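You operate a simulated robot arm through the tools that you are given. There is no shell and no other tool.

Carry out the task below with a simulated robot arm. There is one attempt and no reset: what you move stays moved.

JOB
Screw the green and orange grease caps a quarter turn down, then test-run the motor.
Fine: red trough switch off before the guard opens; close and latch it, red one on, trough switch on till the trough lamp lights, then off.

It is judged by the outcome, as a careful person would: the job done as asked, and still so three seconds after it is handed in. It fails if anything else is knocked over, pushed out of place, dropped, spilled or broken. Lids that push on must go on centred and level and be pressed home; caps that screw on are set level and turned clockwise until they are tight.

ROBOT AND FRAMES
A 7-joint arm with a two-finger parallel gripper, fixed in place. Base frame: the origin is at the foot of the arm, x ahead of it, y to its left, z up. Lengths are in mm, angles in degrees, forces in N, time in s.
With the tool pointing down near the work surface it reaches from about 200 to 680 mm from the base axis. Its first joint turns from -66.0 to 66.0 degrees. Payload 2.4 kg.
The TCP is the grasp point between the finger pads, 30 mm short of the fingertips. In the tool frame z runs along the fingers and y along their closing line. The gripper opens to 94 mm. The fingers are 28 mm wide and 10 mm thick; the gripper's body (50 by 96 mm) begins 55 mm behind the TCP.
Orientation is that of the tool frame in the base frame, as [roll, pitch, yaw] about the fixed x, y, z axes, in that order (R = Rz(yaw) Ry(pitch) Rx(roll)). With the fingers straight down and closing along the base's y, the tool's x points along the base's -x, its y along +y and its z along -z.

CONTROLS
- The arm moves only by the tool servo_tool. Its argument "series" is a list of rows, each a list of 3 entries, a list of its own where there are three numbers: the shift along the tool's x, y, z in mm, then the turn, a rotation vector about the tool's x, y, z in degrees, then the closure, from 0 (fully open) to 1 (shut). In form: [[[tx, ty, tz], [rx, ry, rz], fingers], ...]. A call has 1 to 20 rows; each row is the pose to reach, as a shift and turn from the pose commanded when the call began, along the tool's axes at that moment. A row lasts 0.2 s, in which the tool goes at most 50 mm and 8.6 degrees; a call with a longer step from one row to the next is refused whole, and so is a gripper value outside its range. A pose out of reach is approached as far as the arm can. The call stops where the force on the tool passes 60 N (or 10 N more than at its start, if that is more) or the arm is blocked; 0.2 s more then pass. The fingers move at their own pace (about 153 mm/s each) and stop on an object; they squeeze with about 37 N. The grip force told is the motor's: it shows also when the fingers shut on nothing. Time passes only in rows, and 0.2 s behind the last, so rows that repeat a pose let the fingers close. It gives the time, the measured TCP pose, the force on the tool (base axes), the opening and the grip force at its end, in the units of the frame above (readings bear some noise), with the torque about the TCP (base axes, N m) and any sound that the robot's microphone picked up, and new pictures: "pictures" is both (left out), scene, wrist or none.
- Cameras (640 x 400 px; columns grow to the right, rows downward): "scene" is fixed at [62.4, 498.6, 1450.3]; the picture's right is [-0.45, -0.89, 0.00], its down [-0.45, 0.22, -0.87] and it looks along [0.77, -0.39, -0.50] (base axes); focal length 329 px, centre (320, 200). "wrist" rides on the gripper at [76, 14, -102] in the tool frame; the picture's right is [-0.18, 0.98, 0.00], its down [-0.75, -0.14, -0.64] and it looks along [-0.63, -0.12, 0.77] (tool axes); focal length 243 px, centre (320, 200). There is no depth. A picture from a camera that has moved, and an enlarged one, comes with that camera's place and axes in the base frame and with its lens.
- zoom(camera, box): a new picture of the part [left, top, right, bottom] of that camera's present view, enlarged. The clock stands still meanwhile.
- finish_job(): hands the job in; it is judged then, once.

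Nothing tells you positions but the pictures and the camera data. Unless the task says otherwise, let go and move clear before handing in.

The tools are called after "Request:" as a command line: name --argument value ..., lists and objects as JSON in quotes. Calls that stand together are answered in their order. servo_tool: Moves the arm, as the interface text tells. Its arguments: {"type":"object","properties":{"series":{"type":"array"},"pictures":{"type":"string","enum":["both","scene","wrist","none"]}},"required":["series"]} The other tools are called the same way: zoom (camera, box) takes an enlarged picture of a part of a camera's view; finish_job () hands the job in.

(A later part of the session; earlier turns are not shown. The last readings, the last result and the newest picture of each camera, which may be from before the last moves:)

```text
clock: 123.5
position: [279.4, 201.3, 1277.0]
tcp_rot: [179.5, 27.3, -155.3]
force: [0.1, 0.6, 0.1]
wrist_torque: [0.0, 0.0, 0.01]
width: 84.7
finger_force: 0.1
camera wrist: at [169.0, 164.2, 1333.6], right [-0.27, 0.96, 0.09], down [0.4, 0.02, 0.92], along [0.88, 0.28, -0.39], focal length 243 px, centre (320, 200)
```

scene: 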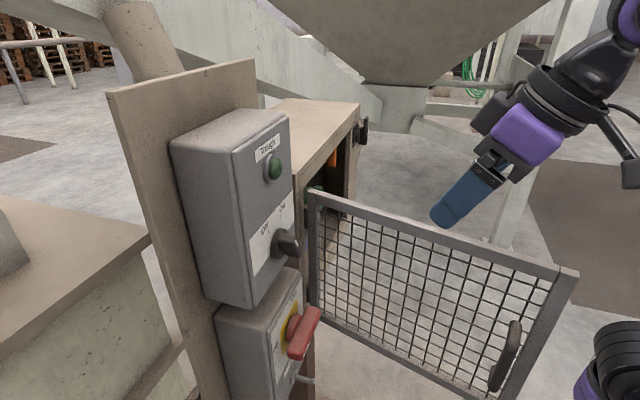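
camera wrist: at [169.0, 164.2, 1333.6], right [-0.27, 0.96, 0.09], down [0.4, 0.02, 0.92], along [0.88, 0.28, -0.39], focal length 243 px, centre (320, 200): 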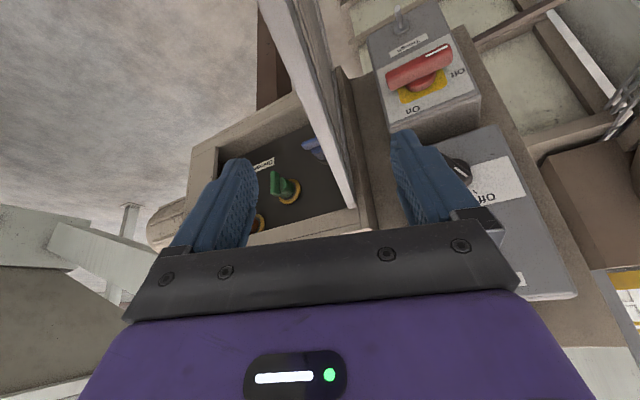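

The rail lies between the open fingers. I'll lower to straddle it.

Request:
servo_tool --series '[[[8.6, 0, 16.7], [0, 0, 0], 0.1], [[17.2, 0, 33.3], [0, 0, 0], 0.1], [[25.8, 0, 50], [0, 0, 0], 0.1], [[34.4, 0, 66.7], [0, 0, 0], 0.1]]'

Request:
zoom --camera "wrist" --box '[160, 0, 520, 240]'

Request:
zoom --camera "scene" --box '[400, 160, 592, 300]'

```text
clock: 124.5
position: [279.3, 201.6, 1202.1]
tcp_rot: [179.6, 27.4, -155.3]
force: [-0.4, -0.3, 0.1]
wrist_torque: [-0.02, 0.02, 0.04]
width: 84.7
finger_force: 0.1
camera wrist: at [169.8, 164.1, 1259.0], right [-0.27, 0.96, 0.09], down [0.4, 0.02, 0.92], along [0.88, 0.28, -0.39], focal length 243 px, centre (320, 200)
```

scene: 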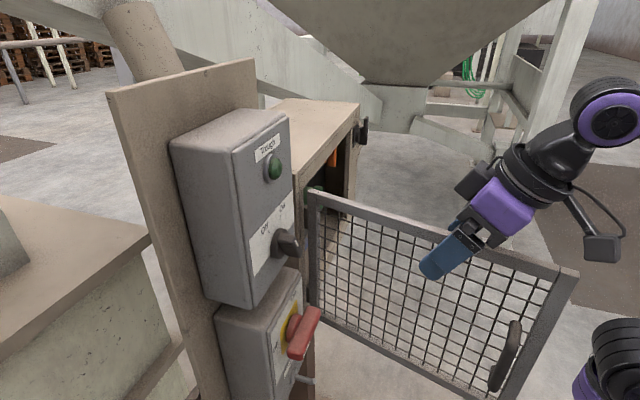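
wrist: 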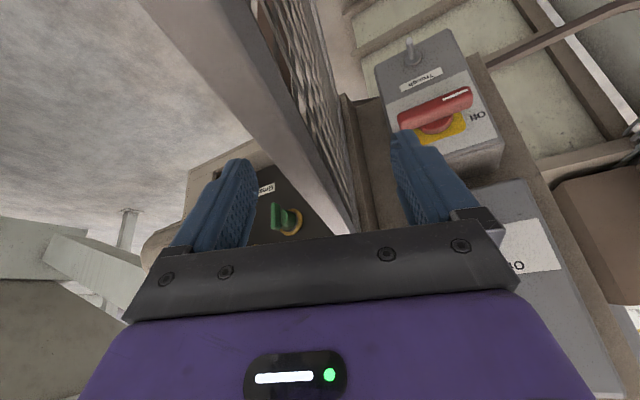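

```text
1.67 times, centred on (340, 120) of wrist
camera zoom: at [169.8, 164.1, 1259.0], right [-0.27, 0.96, 0.09], down [0.4, 0.02, 0.92], along [0.88, 0.28, -0.39], focal length 404 px, centre (287, 333)
```

zoom: 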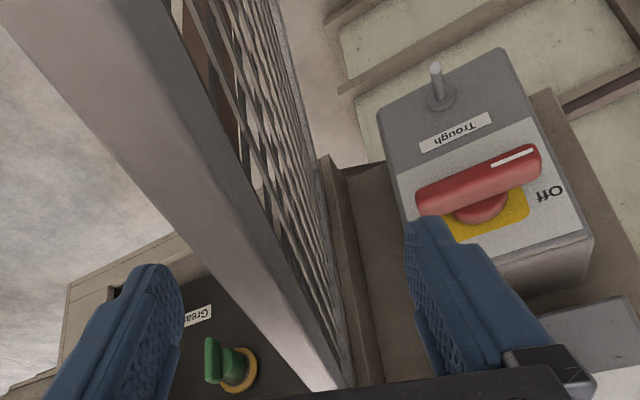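

```text
2.86 times, centred on (496, 230) of scene
camera zoom: at [62.4, 498.6, 1450.3], right [-0.45, -0.89, 0.0], down [-0.45, 0.22, -0.87], along [0.77, -0.39, -0.5], focal length 940 px, centre (-183, 114)
```

zoom: 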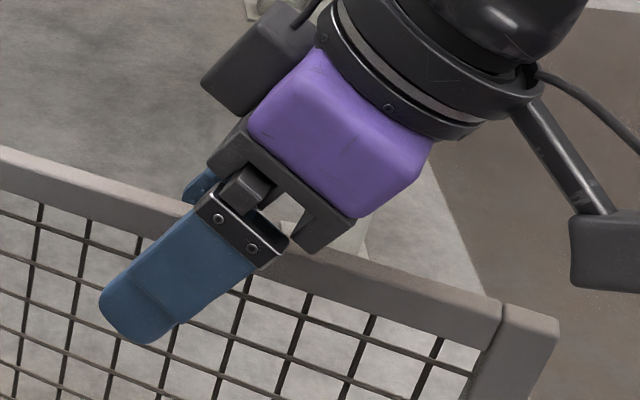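

The fingers straddle the rail with nothing touching. I'll sweep right so the outer finger draws the guard back toward closed.

Request:
servo_tool --series '[[[-1, -10, 0.5], [0, 0, 0], 0.1], [[-2, -19.4, 1], [0, 0, 0], 0.1], [[-3, -29, 1.5], [0, 0, 0], 0.1], [[-4, -38.8, 2.1], [0, 0, 0], 0.1], [[-10, -57.5, 5.2], [0, 0, 0], 0.1], [[-16.4, -76.5, 8.4], [0, 0, 0], 0.1], [[-25, -94, 13], [0, 0, 0], 0.1], [[-34.3, -111.1, 17.7], [0, 0, 0], 0.1]]'

```text
clock: 126.3
position: [362.6, 115.5, 1202.2]
tcp_rot: [179.5, 27.4, -155.3]
force: [-0.3, 0.2, 1.0]
wrist_torque: [-0.02, 0.0, 0.01]
width: 84.5
finger_force: 0.1
camera wrist: at [251.8, 79.6, 1258.3], right [-0.27, 0.96, 0.09], down [0.4, 0.02, 0.92], along [0.88, 0.28, -0.39], focal length 243 px, centre (320, 200)
```

scene: 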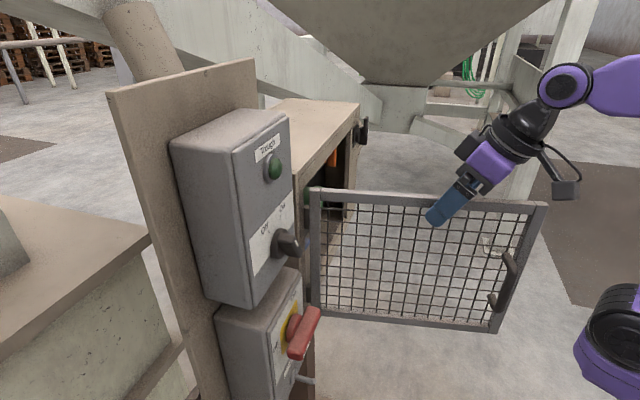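
wrist: 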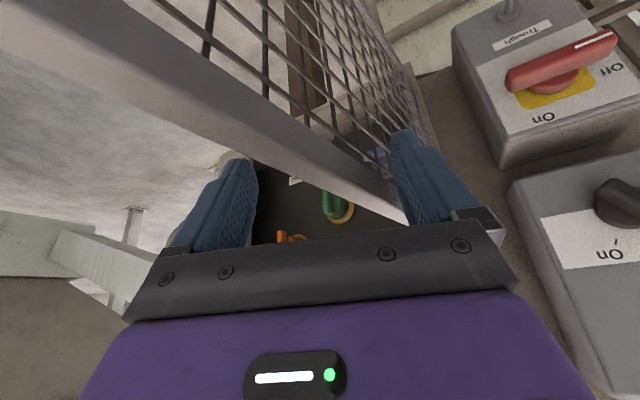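

The guard follows. I'll continue, turning the hand slightly so the rail keeps passing freely between the fingers.

Request:
servo_tool --series '[[[-5, -7, 2.7], [-0.9, 0, -1.8], 0.1], [[-10.7, -14.6, 5.5], [-1.8, 0, -3.6], 0.1], [[-22, -28.6, 11.4], [-3.7, 0, -7.1], 0.1], [[-35.5, -41.7, 18.3], [-5.5, 0, -10.7], 0.1], [[-49.5, -54.3, 25.5], [-7.4, 0, -14.2], 0.1], [[-64.9, -64.6, 33.5], [-9.2, 0, -17.8], 0.1]]'

```text
clock: 127.7
position: [455.6, 88.0, 1200.7]
tcp_rot: [179.7, 27.5, -135.1]
force: [0.0, 0.4, 0.2]
wrist_torque: [0.0, 0.01, 0.01]
width: 84.9
finger_force: 0.1
camera wrist: at [364.4, 16.2, 1257.4], right [-0.58, 0.81, 0.09], down [0.37, 0.16, 0.92], along [0.73, 0.57, -0.39], focal length 243 px, centre (320, 200)
```

scene: 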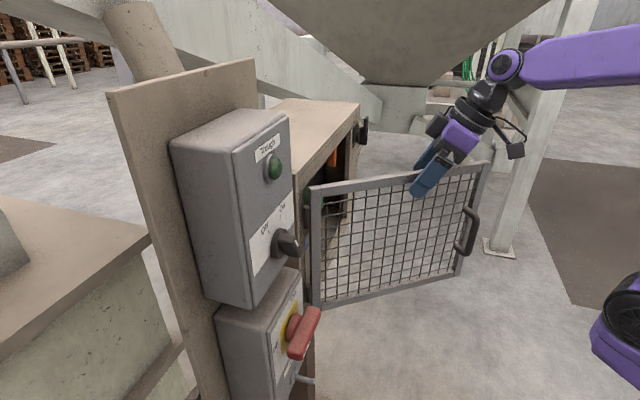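
wrist: 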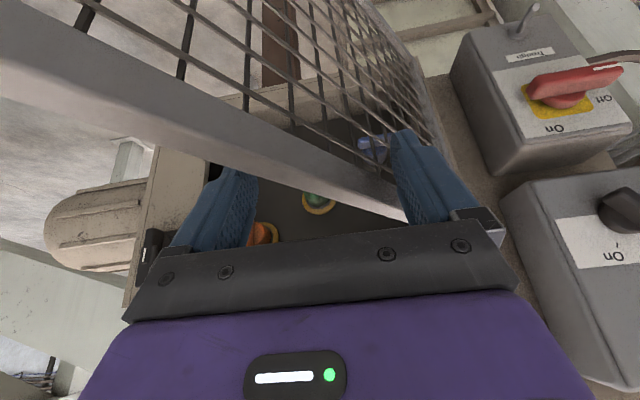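

The guard is back to about 55°. I'll lift off the rail, go to the guard's outer side and shut the fingers to push it home.

Request:
servo_tool --series '[[[-10, 0, -19], [0, 0, 0], 0.1], [[-20, 0, -38], [0, 0, 0], 0.1], [[-30, 0, -57], [0, 0, 0], 0.1], [[-39.2, 0, -75.4], [0, 0, 0], 0.1], [[-25, 4, -82.6], [2.7, 0, 5.2], 0.3], [[-11, 9, -90], [5.4, 0, 10.3], 0.6], [[2, 13, -97], [8.1, 0, 15.5], 1], [[16, 17, -104], [10.8, 0, 20.7], 1], [[30, 22, -111.5], [13.5, 0, 25.8], 1], [[44.3, 26, -118.8], [16.2, 0, 31], 1]]'

```text
clock: 129.9
position: [370.7, 39.7, 1285.8]
tcp_rot: [179.7, 27.2, -170.3]
force: [-0.4, 0.6, 0.3]
wrist_torque: [0.02, 0.0, 0.03]
width: 0.0
finger_force: 33.2
camera wrist: at [255.3, 32.8, 1343.1], right [-0.01, 1.0, 0.09], down [0.4, -0.08, 0.92], along [0.92, 0.04, -0.39], focal length 243 px, centre (320, 200)
```

scene: 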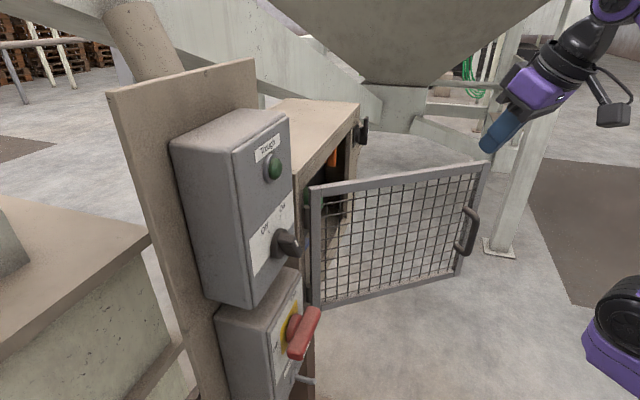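
wrist: 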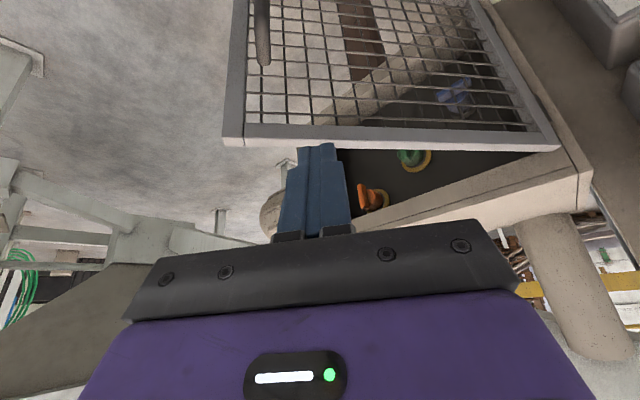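

I'm on the outer side with the guard's top rail ahead. I'll lower so the fingertips meet the rail and push it along its arc.

Request:
servo_tool --series '[[[10, 0, 18.7], [0, 0, 0], 1], [[19, 0, 37.3], [0, 0, 0], 1], [[28.8, 0, 56], [0, 0, 0], 1], [[7.8, -10.1, 66.8], [0, 0, 0], 1], [[-3.8, -17.9, 72.7], [0, 0, 0], 1], [[-18, -22.6, 80], [-1, 0, -2], 1], [[-32, -27.4, 87.3], [-2.1, 0, -4.1], 1], [[-46, -31.4, 94.6], [-3, 0, -5.9], 1], [[-60.7, -35.3, 102], [-3.9, 0, -7.6], 1], [[-83.2, -38, 113.5], [-5.5, 0, -10.7], 1], [[-105.9, -38.9, 125.2], [-7, 0, -13.6], 1]]'

```text
clock: 132.3
position: [528.3, 28.7, 1222.7]
tcp_rot: [179.7, 27.3, -154.8]
force: [0.3, -0.2, -1.0]
wrist_torque: [0.01, -0.02, 0.0]
width: 0.3
finger_force: 32.3
camera wrist: at [417.4, -8.5, 1279.5], right [-0.27, 0.96, 0.09], down [0.4, 0.03, 0.92], along [0.87, 0.29, -0.39], focal length 243 px, centre (320, 200)
```

scene: 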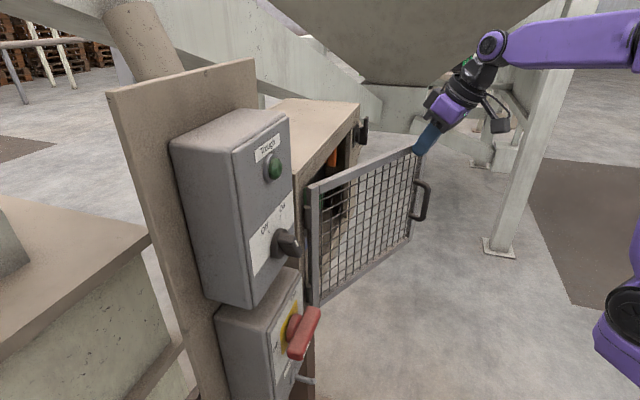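
wrist: 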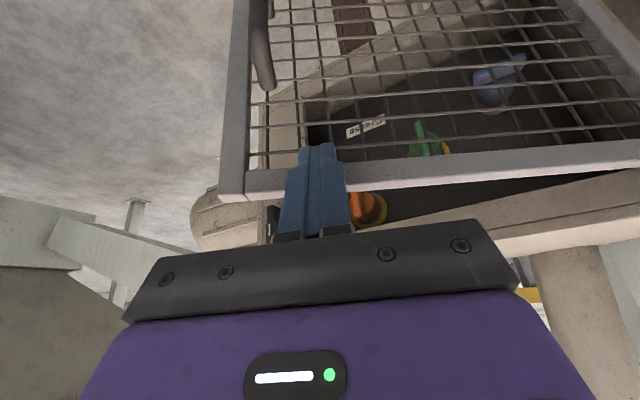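

The guard is at about 28° and moves easily. I'll back off, bring the hand level and push the last part squarely on the guard's right-hand frame.

Request:
servo_tool --series '[[[12, 0, -6], [0, 0, 0], 1], [[30, -8, -12], [0, 0, 0], 1], [[36, -11, -4], [0.9, -7.8, 0.6], 1], [[41, -14, 4], [1.8, -15.7, 1.1], 1], [[46, -17, 12], [2.8, -23.5, 1.7], 1], [[50, -19, 18], [3.7, -31.3, 2.2], 1], [[54, -22, 25], [4.6, -39, 2.8], 1], [[58, -24, 31], [5.5, -47, 3.4], 1], [[63, -27, 38], [6.4, -54.8, 3.9], 1], [[68.6, -29.6, 46.4], [7.36, -62.6, 4.5], 1]]'

```text
clock: 134.5
position: [508.0, -19.6, 1160.5]
tcp_rot: [94.9, 89.6, 112.0]
force: [-0.2, 0.6, -0.8]
wrist_torque: [-0.02, 0.0, 0.0]
width: 0.3
finger_force: 32.9
out of reach, approached as far as the arm can: row 6, 7, 9, 10
camera wrist: at [405.6, -36.6, 1084.4], right [-0.29, 0.94, 0.19], down [-0.57, -0.33, 0.75], along [0.77, 0.11, 0.63], focal length 243 px, centre (320, 200)
```

scene: 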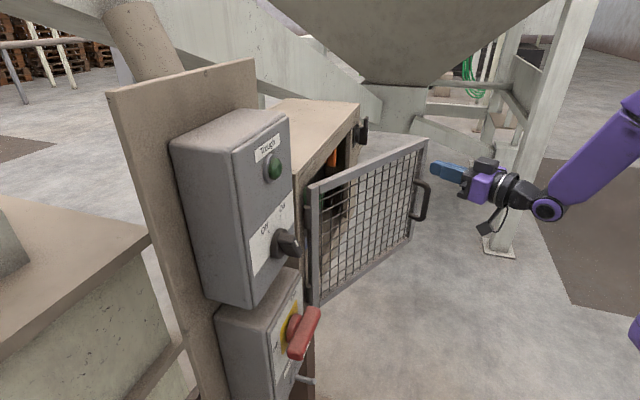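
wrist: 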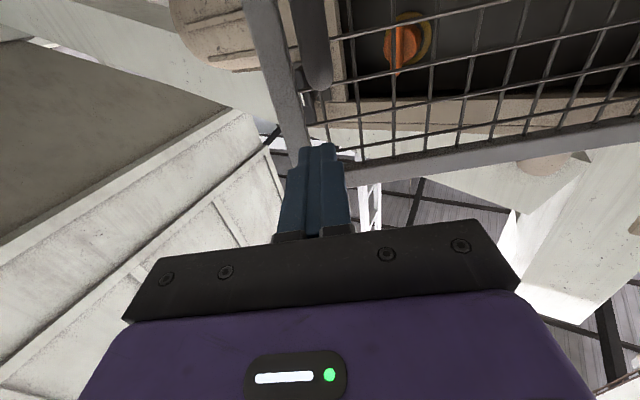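

Now I'll shift slightly outward onto the guard's right-hand frame member and push it most of the way closed, following the arc.

Request:
servo_tool --series '[[[0, -10, 0], [0, 0, 0], 1], [[0, -20, 0], [0, 0, 0], 1], [[0, -22.4, 15.1], [-2.2, 0, 0], 1], [[0, -24.5, 30.1], [-4.4, 0, 0], 1], [[0, -25.7, 45.7], [-6.6, 0, 0], 1], [[0, -26.4, 61.2], [-8.9, 0, 0], 1], [[0, -26.3, 76.8], [-11.1, 0, 0], 1], [[0, -25.7, 92.3], [-13.4, 0, 0], 1], [[0, -24.2, 108], [-15.6, 0, 0], 1], [[0, -22.3, 123.3], [-17.9, 0, 0], 1]]'

Request:
zoom --camera "wrist" --box '[200, 0, 480, 200]'

```text
clock: 136.7
position: [632.8, -4.5, 1161.1]
tcp_rot: [73.3, 89.7, 108.2]
force: [0.4, 0.0, -0.2]
wrist_torque: [-0.01, -0.01, -0.01]
width: 0.0
finger_force: 33.4
camera wrist: at [540.7, -51.9, 1084.1], right [-0.56, 0.8, 0.19], down [-0.44, -0.49, 0.75], along [0.7, 0.34, 0.63], focal length 243 px, centre (320, 200)
```

scene: 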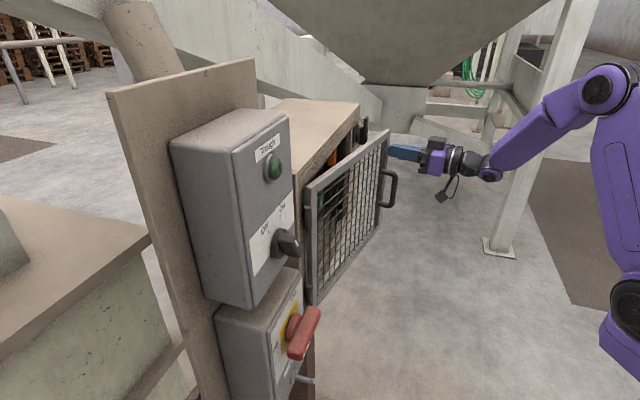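
wrist: 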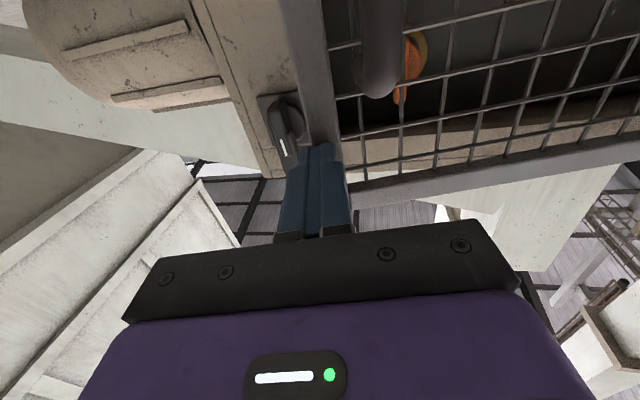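

```text
2.00 times, centred on (340, 100) of wrist
camera zoom: at [540.7, -51.9, 1084.1], right [-0.56, 0.8, 0.19], down [-0.44, -0.49, 0.75], along [0.7, 0.34, 0.63], focal length 485 px, centre (280, 400)
```

zoom: 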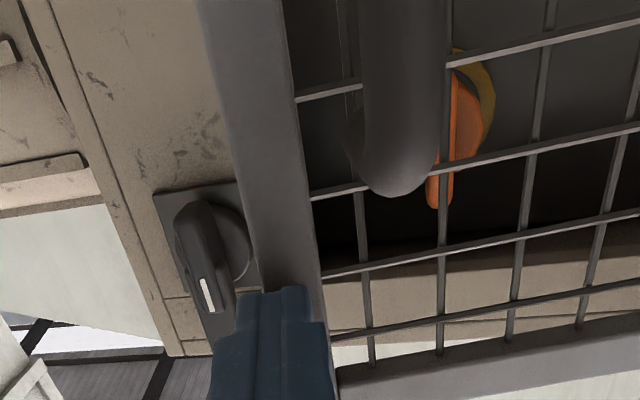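

The fist sits squarely on the frame member. I'll push on gently until it seats.

Request:
servo_tool --series '[[[0, 1, 9], [-1.4, 0, 0], 1], [[0, 1, 18.1], [-2.7, 0, 0], 1], [[0, 0, 27.5], [-4, 0, 0], 1], [[0, -0.8, 36.7], [-5.3, 0, 0], 1], [[0, -1, 46], [-6.6, 0, 0], 1], [[0, -1.2, 55.4], [-8, 0, 0], 1], [[0, -1, 62], [-9, 0, 0], 1], [[0, -1, 68], [-10, 0, 0], 1], [[0, -1, 73], [-10, 0, 0], 1], [[0, -1, 78], [-10, 0, 0], 1]]'

Request:
zoom --camera "wrist" --box '[200, 0, 480, 200]'

Request:
zoom --camera "scene" --box '[300, 100, 460, 220]'

```text
clock: 138.9
position: [697.7, 39.9, 1161.4]
tcp_rot: [58.5, 89.6, 103.5]
force: [-0.2, -0.4, -0.4]
wrist_torque: [-0.01, -0.05, 0.01]
width: 0.0
finger_force: 32.5
camera wrist: at [614.7, -23.0, 1084.6], right [-0.69, 0.69, 0.19], down [-0.35, -0.56, 0.75], along [0.63, 0.46, 0.63], focal length 243 px, centre (320, 200)
```

scene: 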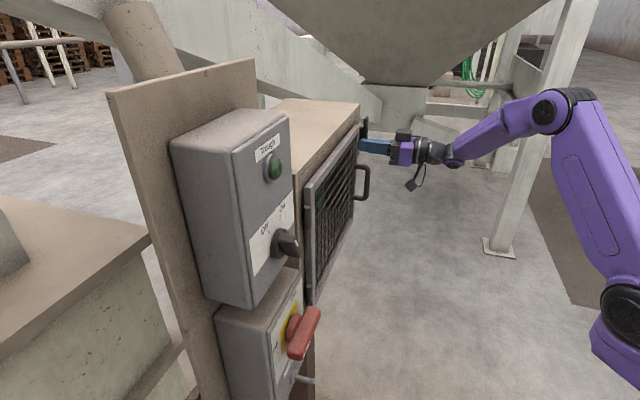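
wrist: 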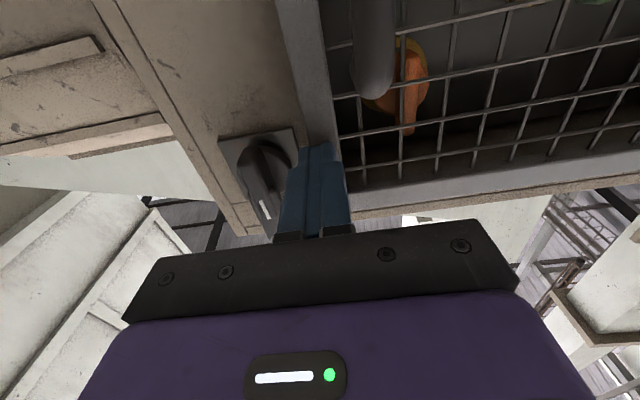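

```text
2.00 times, centred on (340, 100) of wrist
camera zoom: at [614.7, -23.0, 1084.6], right [-0.69, 0.69, 0.19], down [-0.35, -0.56, 0.75], along [0.63, 0.46, 0.63], focal length 485 px, centre (280, 400)
```

zoom: 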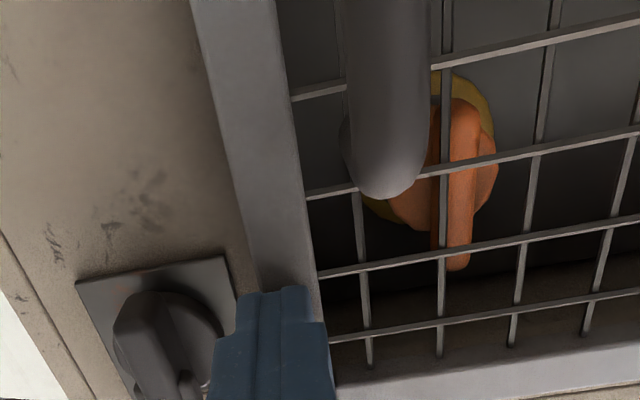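

```text
3.33 times, centred on (380, 160) of scene
camera zoom: at [62.4, 498.6, 1450.3], right [-0.45, -0.89, 0.0], down [-0.45, 0.22, -0.87], along [0.77, -0.39, -0.5], focal length 1096 px, centre (120, 333)
```

zoom: 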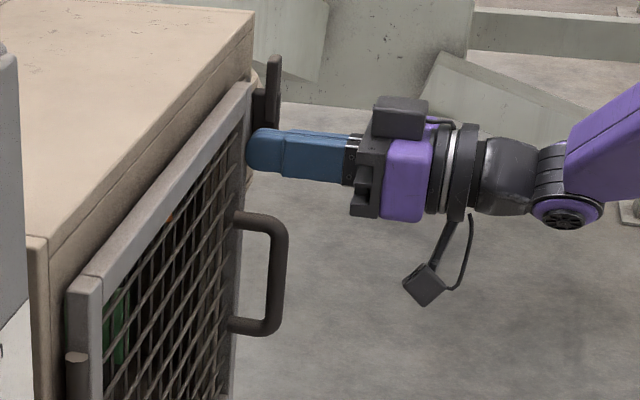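

Nearly shut. I'll press a little further until it firmly seats.

Request:
servo_tool --series '[[[0, 3, 2], [0, 0, 0], 1], [[0, 3, 4], [0, 0, 0], 1], [[0, 3, 6], [0, 0, 0], 1], [[0, 3, 8], [0, 0, 0], 1]]'

Request:
zoom --camera "scene" --box '[320, 100, 400, 150]'

```text
clock: 139.9
position: [697.5, 41.5, 1162.0]
tcp_rot: [57.1, 89.6, 102.3]
force: [-25.5, -7.7, 4.2]
wrist_torque: [-0.05, 0.23, 0.43]
width: 0.0
finger_force: 33.1
stopped in row 4: the force on the tool passed its limit at 63 N (the readings are from after the stop); the commanded pose is now the measured one
camera wrist: at [614.7, -20.2, 1084.5], right [-0.7, 0.69, 0.19], down [-0.35, -0.56, 0.75], along [0.63, 0.46, 0.63], focal length 243 px, centre (320, 200)
```

scene: 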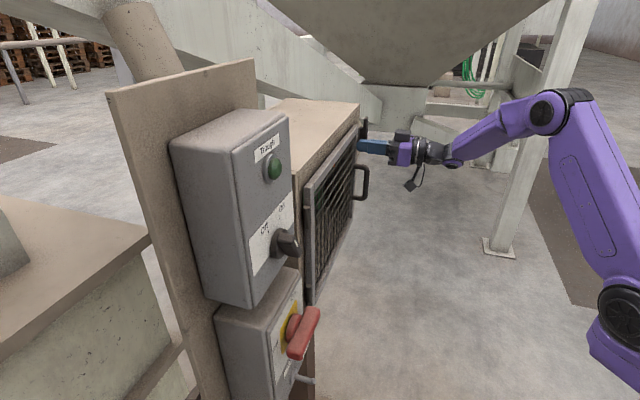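
wrist: 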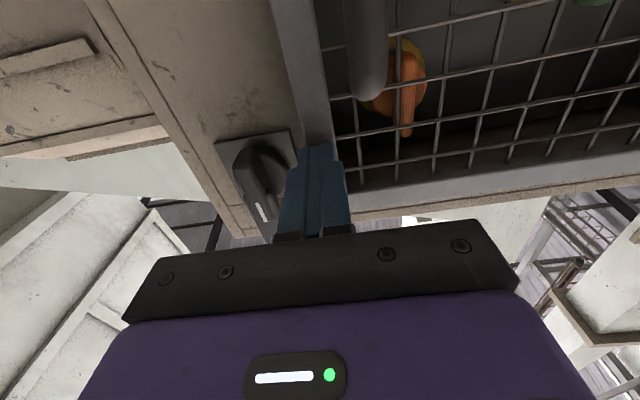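

```text
8.00 times, centred on (360, 125) of scene
camera zoom: at [61.4, 498.3, 1450.4], right [-0.45, -0.89, 0.0], down [-0.45, 0.22, -0.87], along [0.77, -0.39, -0.5], focal length 2631 px, centre (0, 800)
```

zoom: 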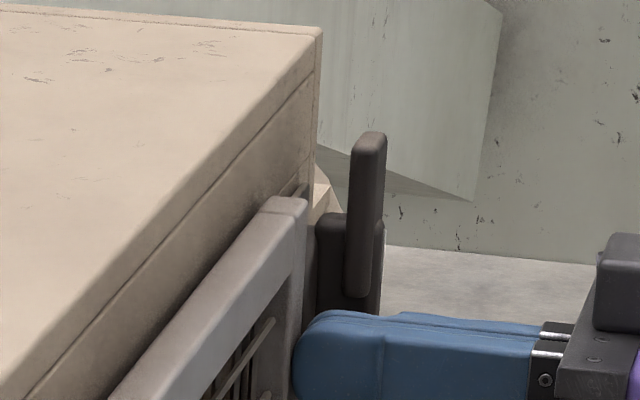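

The guard is shut and seated. Next I back off and roll to the camera-above pose, from which the latch can be turned counter-clockwise with room to spare.

Request:
servo_tool --series '[[[0, 0, -25], [0, 0, 0], 1], [[0, -10, -55], [0, 0, 0], 0.8], [[0, -20, -90], [0, 0, 8], 0.6], [[0, -28, -90], [0, 0, 16], 0.5], [[0, -36, -90], [0, 0, 24], 0.5], [[0, -36, -90], [0, 0, 32], 0.5], [[0, -36, -90], [0, 0, 40], 0.5], [[0, -36, -90], [0, 0, 48], 0.5], [[0, -36, -90], [0, 0, 56], 0.5], [[0, -36, -90], [0, 0, 64], 0.5], [[0, -36, -90], [0, 0, 72], 0.5], [[0, -36, -90], [0, 0, 80], 0.5], [[0, -36, -90], [0, 0, 88], 0.5], [[0, -36, -90], [0, 0, 90], 0.5]]' --pictures "scene"

```text
clock: 142.9
position: [660.7, -44.3, 1159.0]
tcp_rot: [89.8, -0.5, 135.0]
force: [0.3, -0.4, 0.0]
wrist_torque: [0.0, -0.02, -0.02]
width: 46.8
finger_force: 0.0
```

scene: 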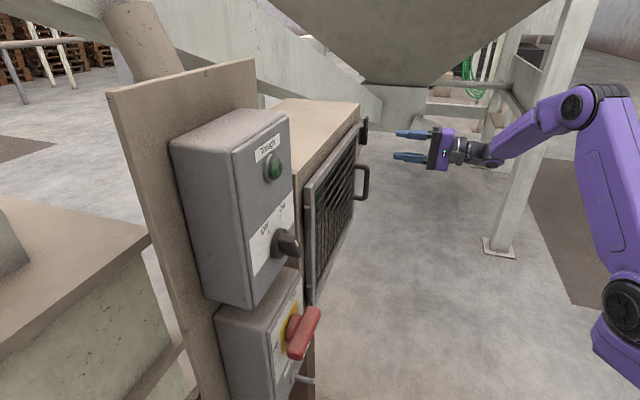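

Camera-left was reached without limits. I'll continue the roll to camera-above.

Request:
servo_tool --series '[[[0, 1, 0], [0, 0, 8], 0.5], [[0, 2, 0], [0, 0, 16], 0.5], [[0, 3, 0], [0, 0, 24], 0.5], [[0, 4, 0], [0, 0, 32], 0.5], [[0, 5, 0], [0, 0, 40], 0.5], [[0, 6, 0], [0, 0, 48], 0.5], [[0, 7, 0], [0, 0, 56], 0.5], [[0, 8, 0], [0, 0, 64], 0.5], [[0, 9, 0], [0, 0, 72], 0.5], [[0, 10, 0], [0, 0, 80], 0.5], [[0, 11, 0], [0, 0, 88], 0.5], [[0, 11, 0], [0, 0, 89.5], 0.5]]'

Request:
zoom --camera "wrist" --box '[200, 0, 456, 160]'

```text
clock: 145.6
position: [661.8, -44.7, 1171.3]
tcp_rot: [43.1, -89.9, -178.1]
force: [0.0, 0.7, 0.9]
wrist_torque: [-0.01, 0.0, 0.02]
width: 46.9
finger_force: 0.0
camera wrist: at [598.2, -128.7, 1246.7], right [0.7, -0.7, -0.18], down [-0.55, -0.35, -0.75], along [0.46, 0.63, -0.63], focal length 243 px, centre (320, 200)
```

scene: 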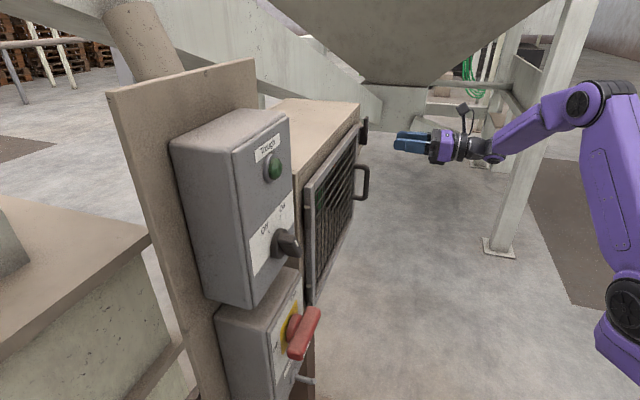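
wrist: 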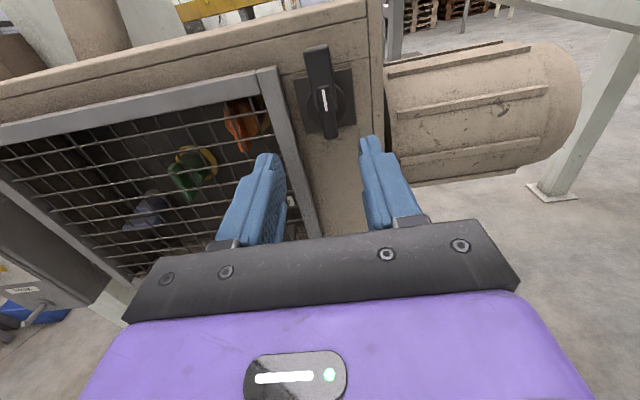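

```text
2.50 times, centred on (328, 80) of wrist
camera zoom: at [598.2, -128.7, 1246.7], right [0.7, -0.7, -0.18], down [-0.55, -0.35, -0.75], along [0.46, 0.63, -0.63], focal length 606 px, centre (300, 500)
```

zoom: 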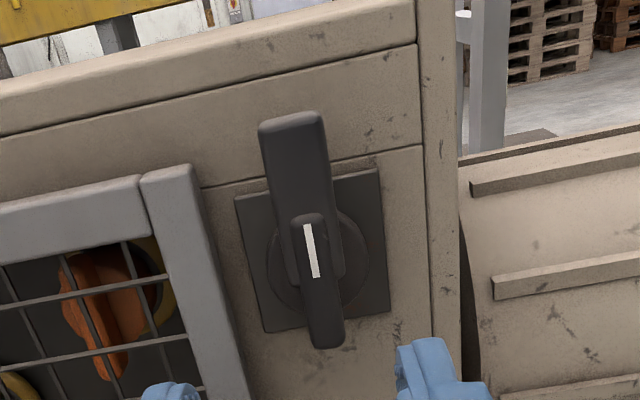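

A clear view of the vertical latch and the closed guard. I'll advance onto the latch ridge and grip it.

Request:
servo_tool --series '[[[-1, 3, 20], [0, 0, 0], 0.62], [[-1.8, 6, 40], [0, 0, 0], 0.62], [[-1.8, 6, 60], [0, 0, 0], 0.62], [[-1.8, 6, 70], [0, 0, 0], 0.62], [[-1.8, 6, 78.2], [0, 0, 0], 0.62], [[-1.8, 6, 78.2], [0, 0, 0], 0.62]]'

Request:
zoom --camera "wrist" --box '[200, 50, 456, 210]'

```text
clock: 146.9
position: [720.6, 6.3, 1168.4]
tcp_rot: [63.0, -89.8, 161.9]
force: [-0.4, -0.7, -0.3]
wrist_torque: [-0.03, 0.0, -0.02]
width: 35.6
finger_force: 0.1
camera wrist: at [657.7, -77.2, 1244.6], right [0.7, -0.7, -0.18], down [-0.55, -0.35, -0.75], along [0.46, 0.63, -0.63], focal length 243 px, centre (320, 200)
```

scene: 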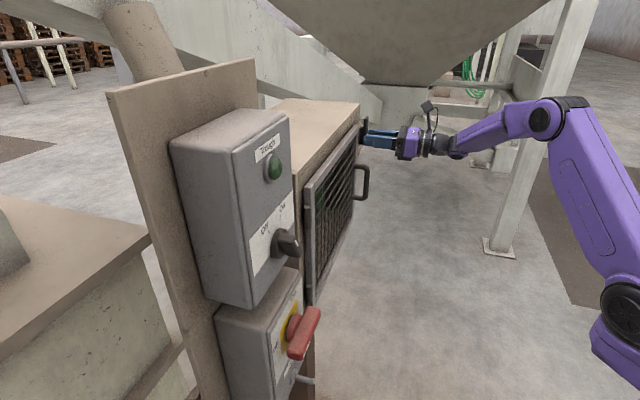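
wrist: 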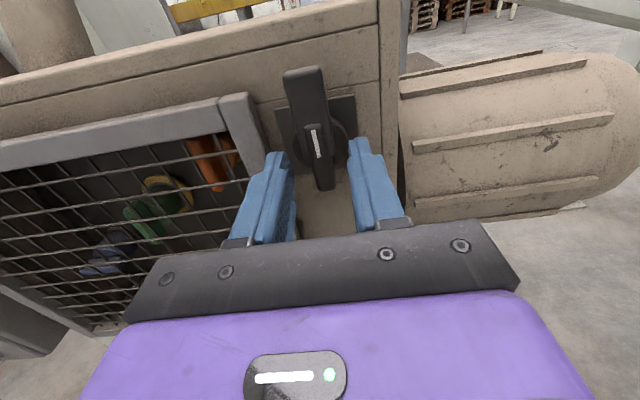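

```text
2.50 times, centred on (328, 130) of wrist
camera zoom: at [657.7, -77.2, 1244.6], right [0.7, -0.7, -0.18], down [-0.55, -0.35, -0.75], along [0.46, 0.63, -0.63], focal length 606 px, centre (300, 375)
```

zoom: 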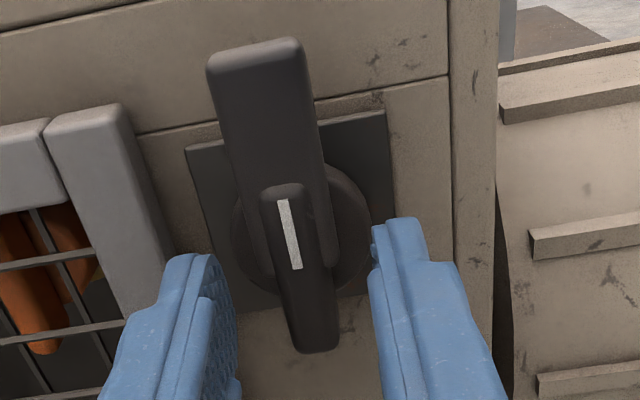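

The ridge is centred between the fingers at the same depth as before. I'll close on it and turn it counter-clockwise, halfway first.

Request:
servo_tool --series '[[[0, 0, 1], [0, 0, 0], 0.8], [[0, 0, 1], [0, 0, 0], 1], [[0, 0, 1], [0, 0, 0], 1], [[0, 0, 1], [0, 0, 0], 1], [[0, 0, 1], [0, 0, -7], 1], [[0, 0, 1], [0, 0, -14], 1], [[0, 0, 1], [0, 0, -21], 1], [[0, 0, 1], [0, 0, -28], 1], [[0, 0, 1], [0, 0, -35], 1], [[0, 0, 1], [0, 0, -42], 1]]'

Request:
zoom --camera "scene" --box '[320, 100, 400, 150]'

```text
clock: 149.2
position: [721.8, 5.2, 1168.3]
tcp_rot: [89.7, -47.6, 135.1]
force: [19.6, -4.8, 0.3]
wrist_torque: [0.48, -0.45, 0.27]
width: 12.6
finger_force: 45.2
camera wrist: at [620.2, -39.0, 1234.7], right [0.6, -0.6, 0.53], down [-0.17, -0.74, -0.65], along [0.78, 0.3, -0.54], focal length 243 px, centre (320, 200)
```

scene: 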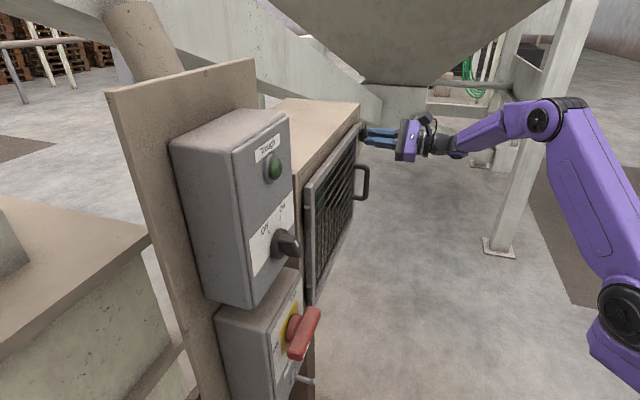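
wrist: 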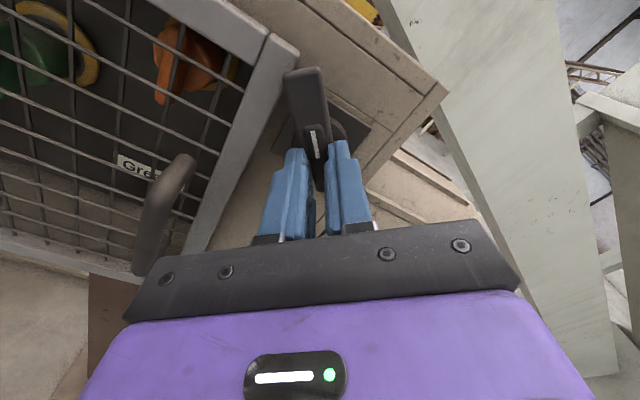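

```text
8.00 times, centred on (360, 125) of scene
camera zoom: at [63.1, 498.4, 1450.3], right [-0.45, -0.89, 0.0], down [-0.45, 0.22, -0.87], along [0.77, -0.39, -0.5], focal length 2631 px, centre (0, 800)
```

zoom: 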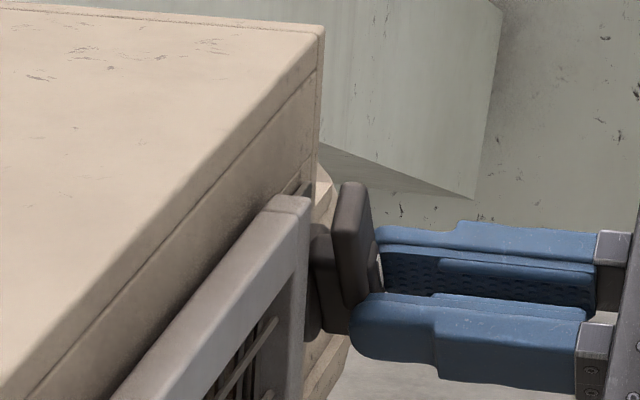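

It is turning with the fingers. I'll go on to horizontal, over the guard frame.

Request:
servo_tool --series '[[[0, 0, 0], [0, 0, -7], 1], [[0, 0, 0], [0, 0, -14], 1], [[0, 0, 0], [0, 0, -21], 1], [[0, 0, 0], [0, 0, -28], 1], [[0, 0, 0], [0, 0, -35], 1], [[0, 0, 0], [0, 0, -42], 1], [[0, 0, 0], [0, 0, -47], 1], [[0, 0, 0], [0, 0, -49], 1]]'

Request:
zoom --camera "wrist" --box '[200, 50, 456, 210]'

Request:
zoom --camera "scene" --box '[320, 100, 400, 150]'

```text
clock: 150.9
position: [722.6, 5.4, 1169.3]
tcp_rot: [89.8, 1.1, 134.7]
force: [23.3, -10.1, 11.9]
wrist_torque: [0.75, 0.65, 0.43]
width: 12.8
finger_force: 45.3
camera wrist: at [595.3, -13.8, 1182.3], right [0.11, -0.12, 0.99], down [0.08, -0.99, -0.13], along [0.99, 0.09, -0.1], focal length 243 px, centre (320, 200)
```

scene: 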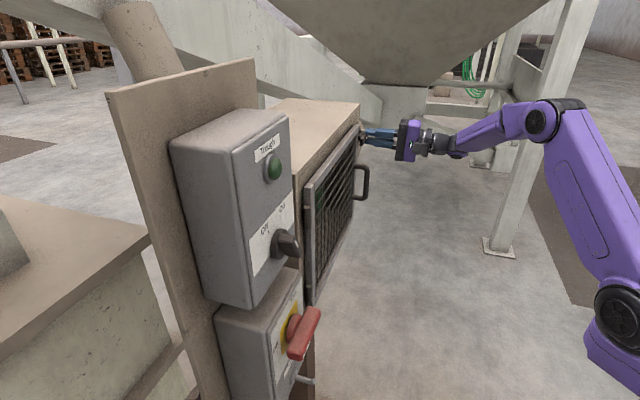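
wrist: 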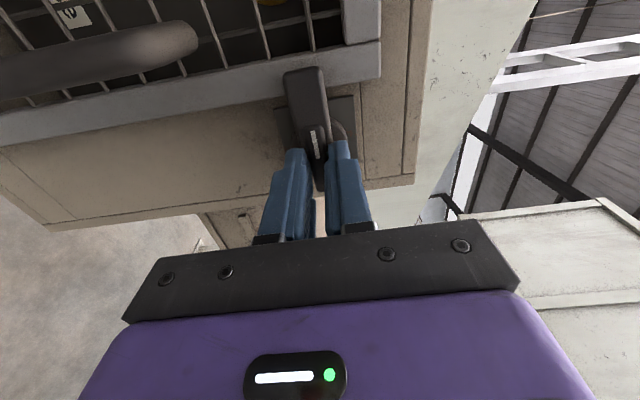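

```text
2.50 times, centred on (328, 130) of wrist
camera zoom: at [595.3, -13.8, 1182.3], right [0.11, -0.12, 0.99], down [0.08, -0.99, -0.13], along [0.99, 0.09, -0.1], focal length 606 px, centre (300, 375)
```

zoom: 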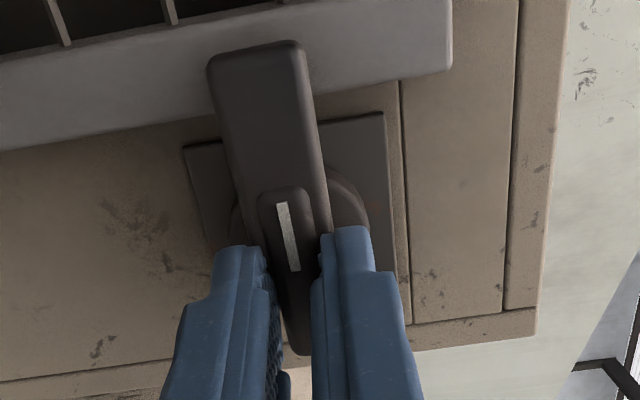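

```text
8.00 times, centred on (360, 125) of scene
camera zoom: at [63.0, 498.2, 1450.4], right [-0.45, -0.89, 0.0], down [-0.45, 0.22, -0.87], along [0.77, -0.39, -0.5], focal length 2631 px, centre (0, 800)
```

zoom: 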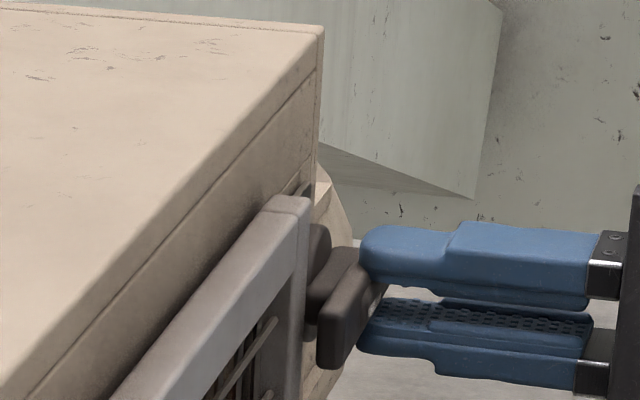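

The latch is back over the frame, just as it was at the start. I'll nudge it 2° more against its stop, then release and back away.

Request:
servo_tool --series '[[[0, 0, 0], [0, 0, -1], 1], [[0, 0, 0], [0, 0, -2.5], 1], [[0, 0, 0], [0, 0, -2.5], 0.6], [[0, 0, 0], [0, 0, -2.5], 0.6], [[0, 0, -25], [0, 0, 0], 0.5], [[0, 0, -55], [0, 0, 0], 0.5], [[0, 0, -90], [0, 0, 0], 0.5]]'

Request:
zoom --camera "wrist" --box '[200, 0, 456, 160]'

Request:
zoom --camera "scene" --box '[320, 100, 400, 150]'

```text
clock: 152.6
position: [657.2, -57.7, 1167.9]
tcp_rot: [89.9, 1.3, 135.1]
force: [-0.3, 0.1, 0.0]
wrist_torque: [-0.02, 0.03, 0.01]
width: 47.0
finger_force: 0.2
camera wrist: at [530.0, -76.6, 1181.3], right [0.11, -0.12, 0.99], down [0.08, -0.99, -0.13], along [0.99, 0.1, -0.1], focal length 243 px, centre (320, 200)
```

scene: 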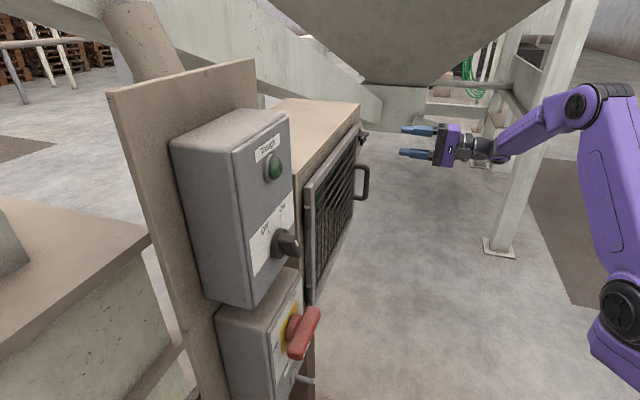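
wrist: 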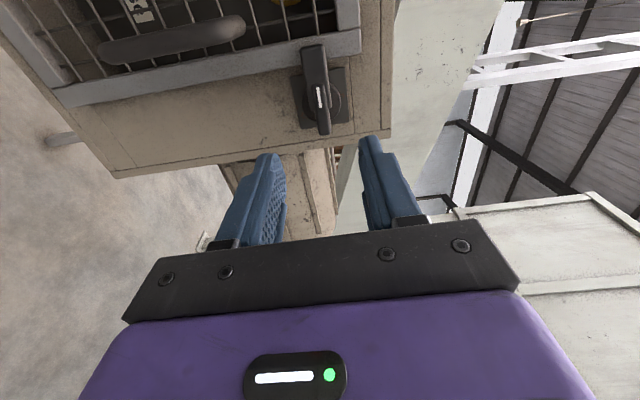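

```text
2.50 times, centred on (328, 80) of wrist
camera zoom: at [530.0, -76.6, 1181.3], right [0.11, -0.12, 0.99], down [0.08, -0.99, -0.13], along [0.99, 0.1, -0.1], focal length 606 px, centre (300, 500)
```

zoom: 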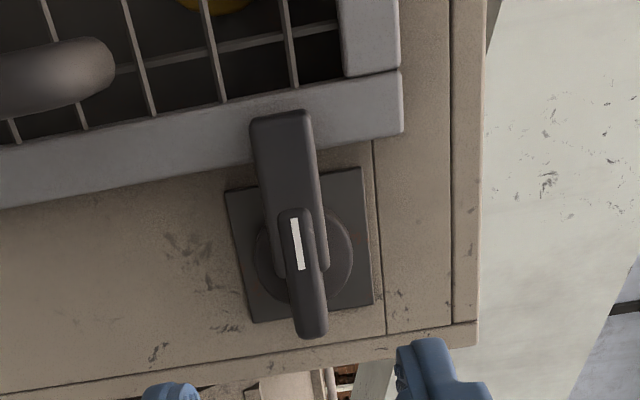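

```text
8.00 times, centred on (360, 125) of scene
camera zoom: at [62.4, 498.6, 1450.3], right [-0.45, -0.89, 0.0], down [-0.45, 0.22, -0.87], along [0.77, -0.39, -0.5], focal length 2631 px, centre (0, 800)
```

zoom: 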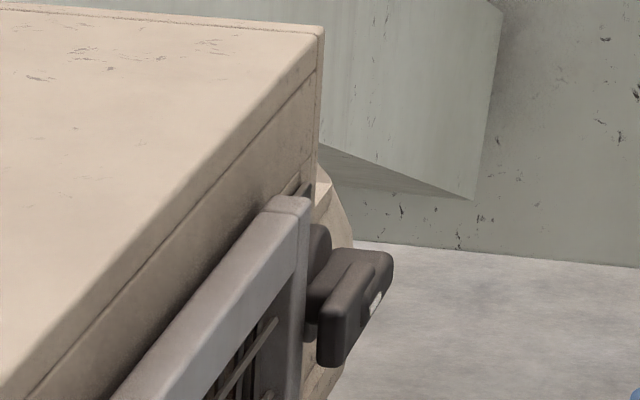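

The guard is closed and latched exactly as found. Now I'll travel back to the front of the red switch in the same camera-left pose.

Request:
servo_tool --series '[[[40, -8, 1], [0, 0, 0], 0.5], [[80, -16, 2], [0, 0, 0], 0.5], [[120, -24, 3], [0, 0, 0], 0.5], [[160, -32, 4], [0, 0, 0], 0.5], [[200, -40, 5], [0, 0, 0], 0.5], [[240, -48, 6], [0, 0, 0], 0.5], [[280, -56, 7], [0, 0, 0], 0.5], [[320, -64, 8], [0, 0, 0], 0.5], [[360, -72, 8], [0, 0, 0], 0.5], [[400, -80, 9], [0, 0, 0], 0.5], [[440, -88, 10], [0, 0, 0], 0.5], [[480, -96, 11], [0, 0, 0], 0.5], [[524, -104, 11], [0, 0, 0], 0.5]]'

Request:
zoom --camera "wrist" --box '[180, 0, 500, 200]'

```text
clock: 155.4
position: [373.5, 327.4, 1009.4]
tcp_rot: [91.0, 1.1, 131.5]
force: [-0.5, -11.1, -3.1]
wrist_torque: [0.3, 0.0, 0.03]
width: 45.2
finger_force: 0.1
out of reach, approached as far as the arm can: row 10, 11, 12, 13
stopped in row 13: the force on the tool passed its limit at 83 N (the readings are from after the stop); the commanded pose is now the measured one
camera wrist: at [245.6, 315.5, 1024.2], right [0.12, -0.11, 0.99], down [0.02, -0.99, -0.12], along [0.99, 0.03, -0.12], focal length 243 px, centre (320, 200)
```

scene: 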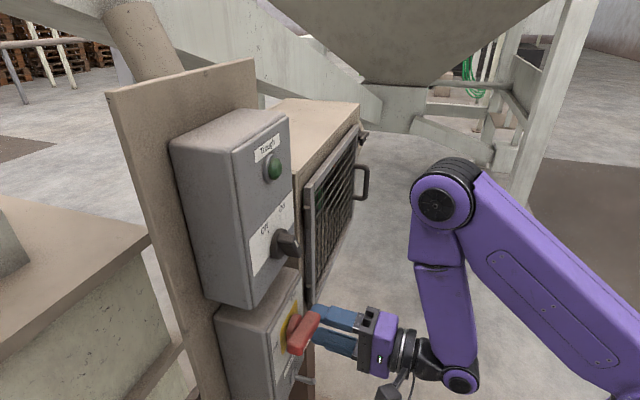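
wrist: 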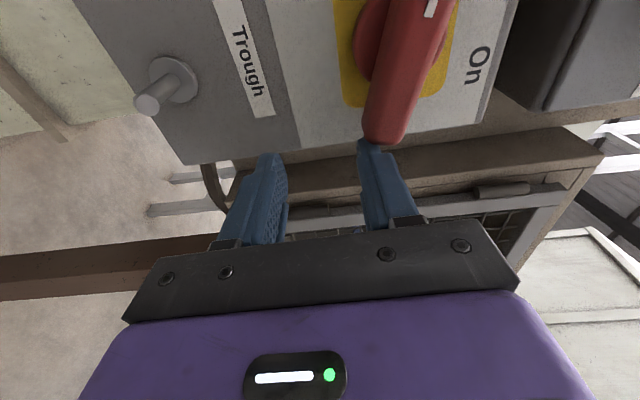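

```text
2.00 times, centred on (340, 100) of wrist
camera zoom: at [245.6, 315.5, 1024.2], right [0.12, -0.11, 0.99], down [0.02, -0.99, -0.12], along [0.99, 0.03, -0.12], focal length 485 px, centre (280, 400)
```

zoom: 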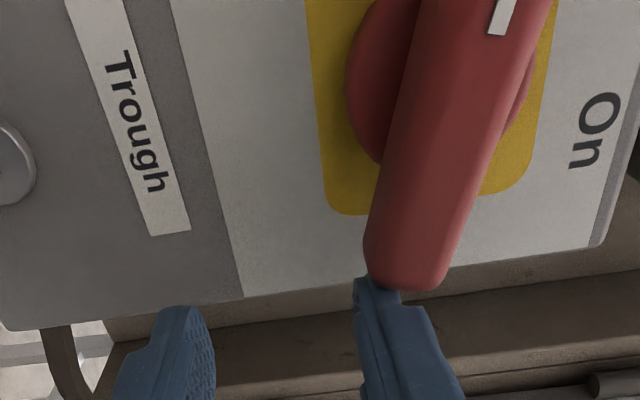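

The arm reached its inner limit, drifted, and a finger is now touching the end of the red handle. I'll move off to the right, then come up level with the handle so I can slide on from the side, fingers above and below.

Request:
servo_tool --series '[[[-12, 0, -2], [0, 0, 0], 0.5], [[-28, 0, -4], [0, 0, 0], 0.5], [[-43, 0, -4], [0, 0, 0], 0.4], [[-43, 20, -4], [0, 1.8, 0], 0.25], [[-43, 43.6, -4], [0, 3.5, 0], 0.2]]'

Request:
zoom --camera "wrist" --box '[180, 0, 500, 200]'

Request:
zoom --camera "scene" --box '[240, 280, 400, 380]'

```text
clock: 156.6
position: [397.9, 295.4, 1053.5]
tcp_rot: [90.8, 0.9, 135.5]
force: [0.2, -0.2, -1.2]
wrist_torque: [-0.02, 0.0, 0.0]
width: 75.2
finger_force: 0.1
camera wrist: at [271.7, 275.7, 1068.5], right [0.13, -0.11, 0.99], down [0.09, -0.99, -0.12], along [0.99, 0.1, -0.12], focal length 243 px, centre (320, 200)
```

scene: 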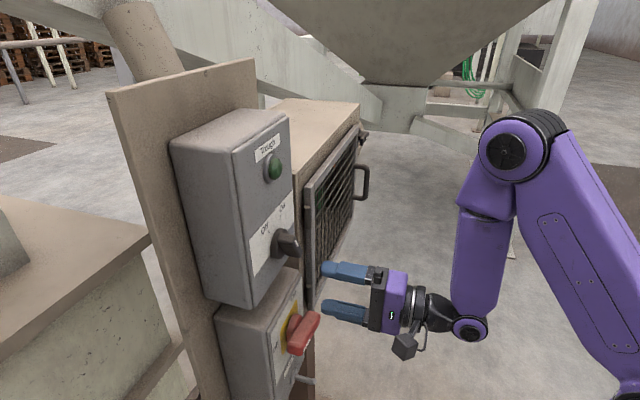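
wrist: 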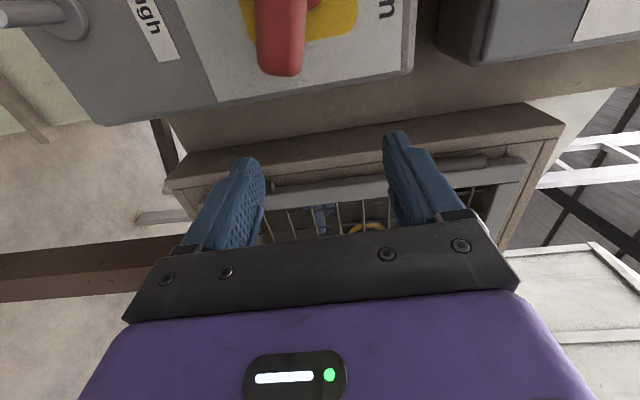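

```text
2.00 times, centred on (340, 100) of wrist
camera zoom: at [271.7, 275.7, 1068.5], right [0.13, -0.11, 0.99], down [0.09, -0.99, -0.12], along [0.99, 0.1, -0.12], focal length 485 px, centre (280, 400)
```

zoom: 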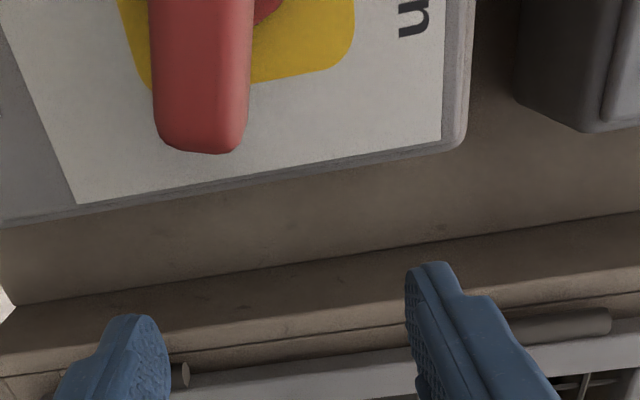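

```text
4.00 times, centred on (320, 330) of scene
camera zoom: at [62.4, 498.6, 1450.3], right [-0.45, -0.89, 0.0], down [-0.45, 0.22, -0.87], along [0.77, -0.39, -0.5], focal length 1316 px, centre (320, -320)
```

zoom: 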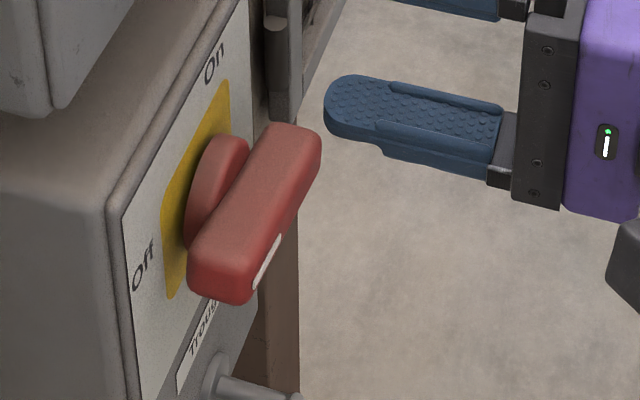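

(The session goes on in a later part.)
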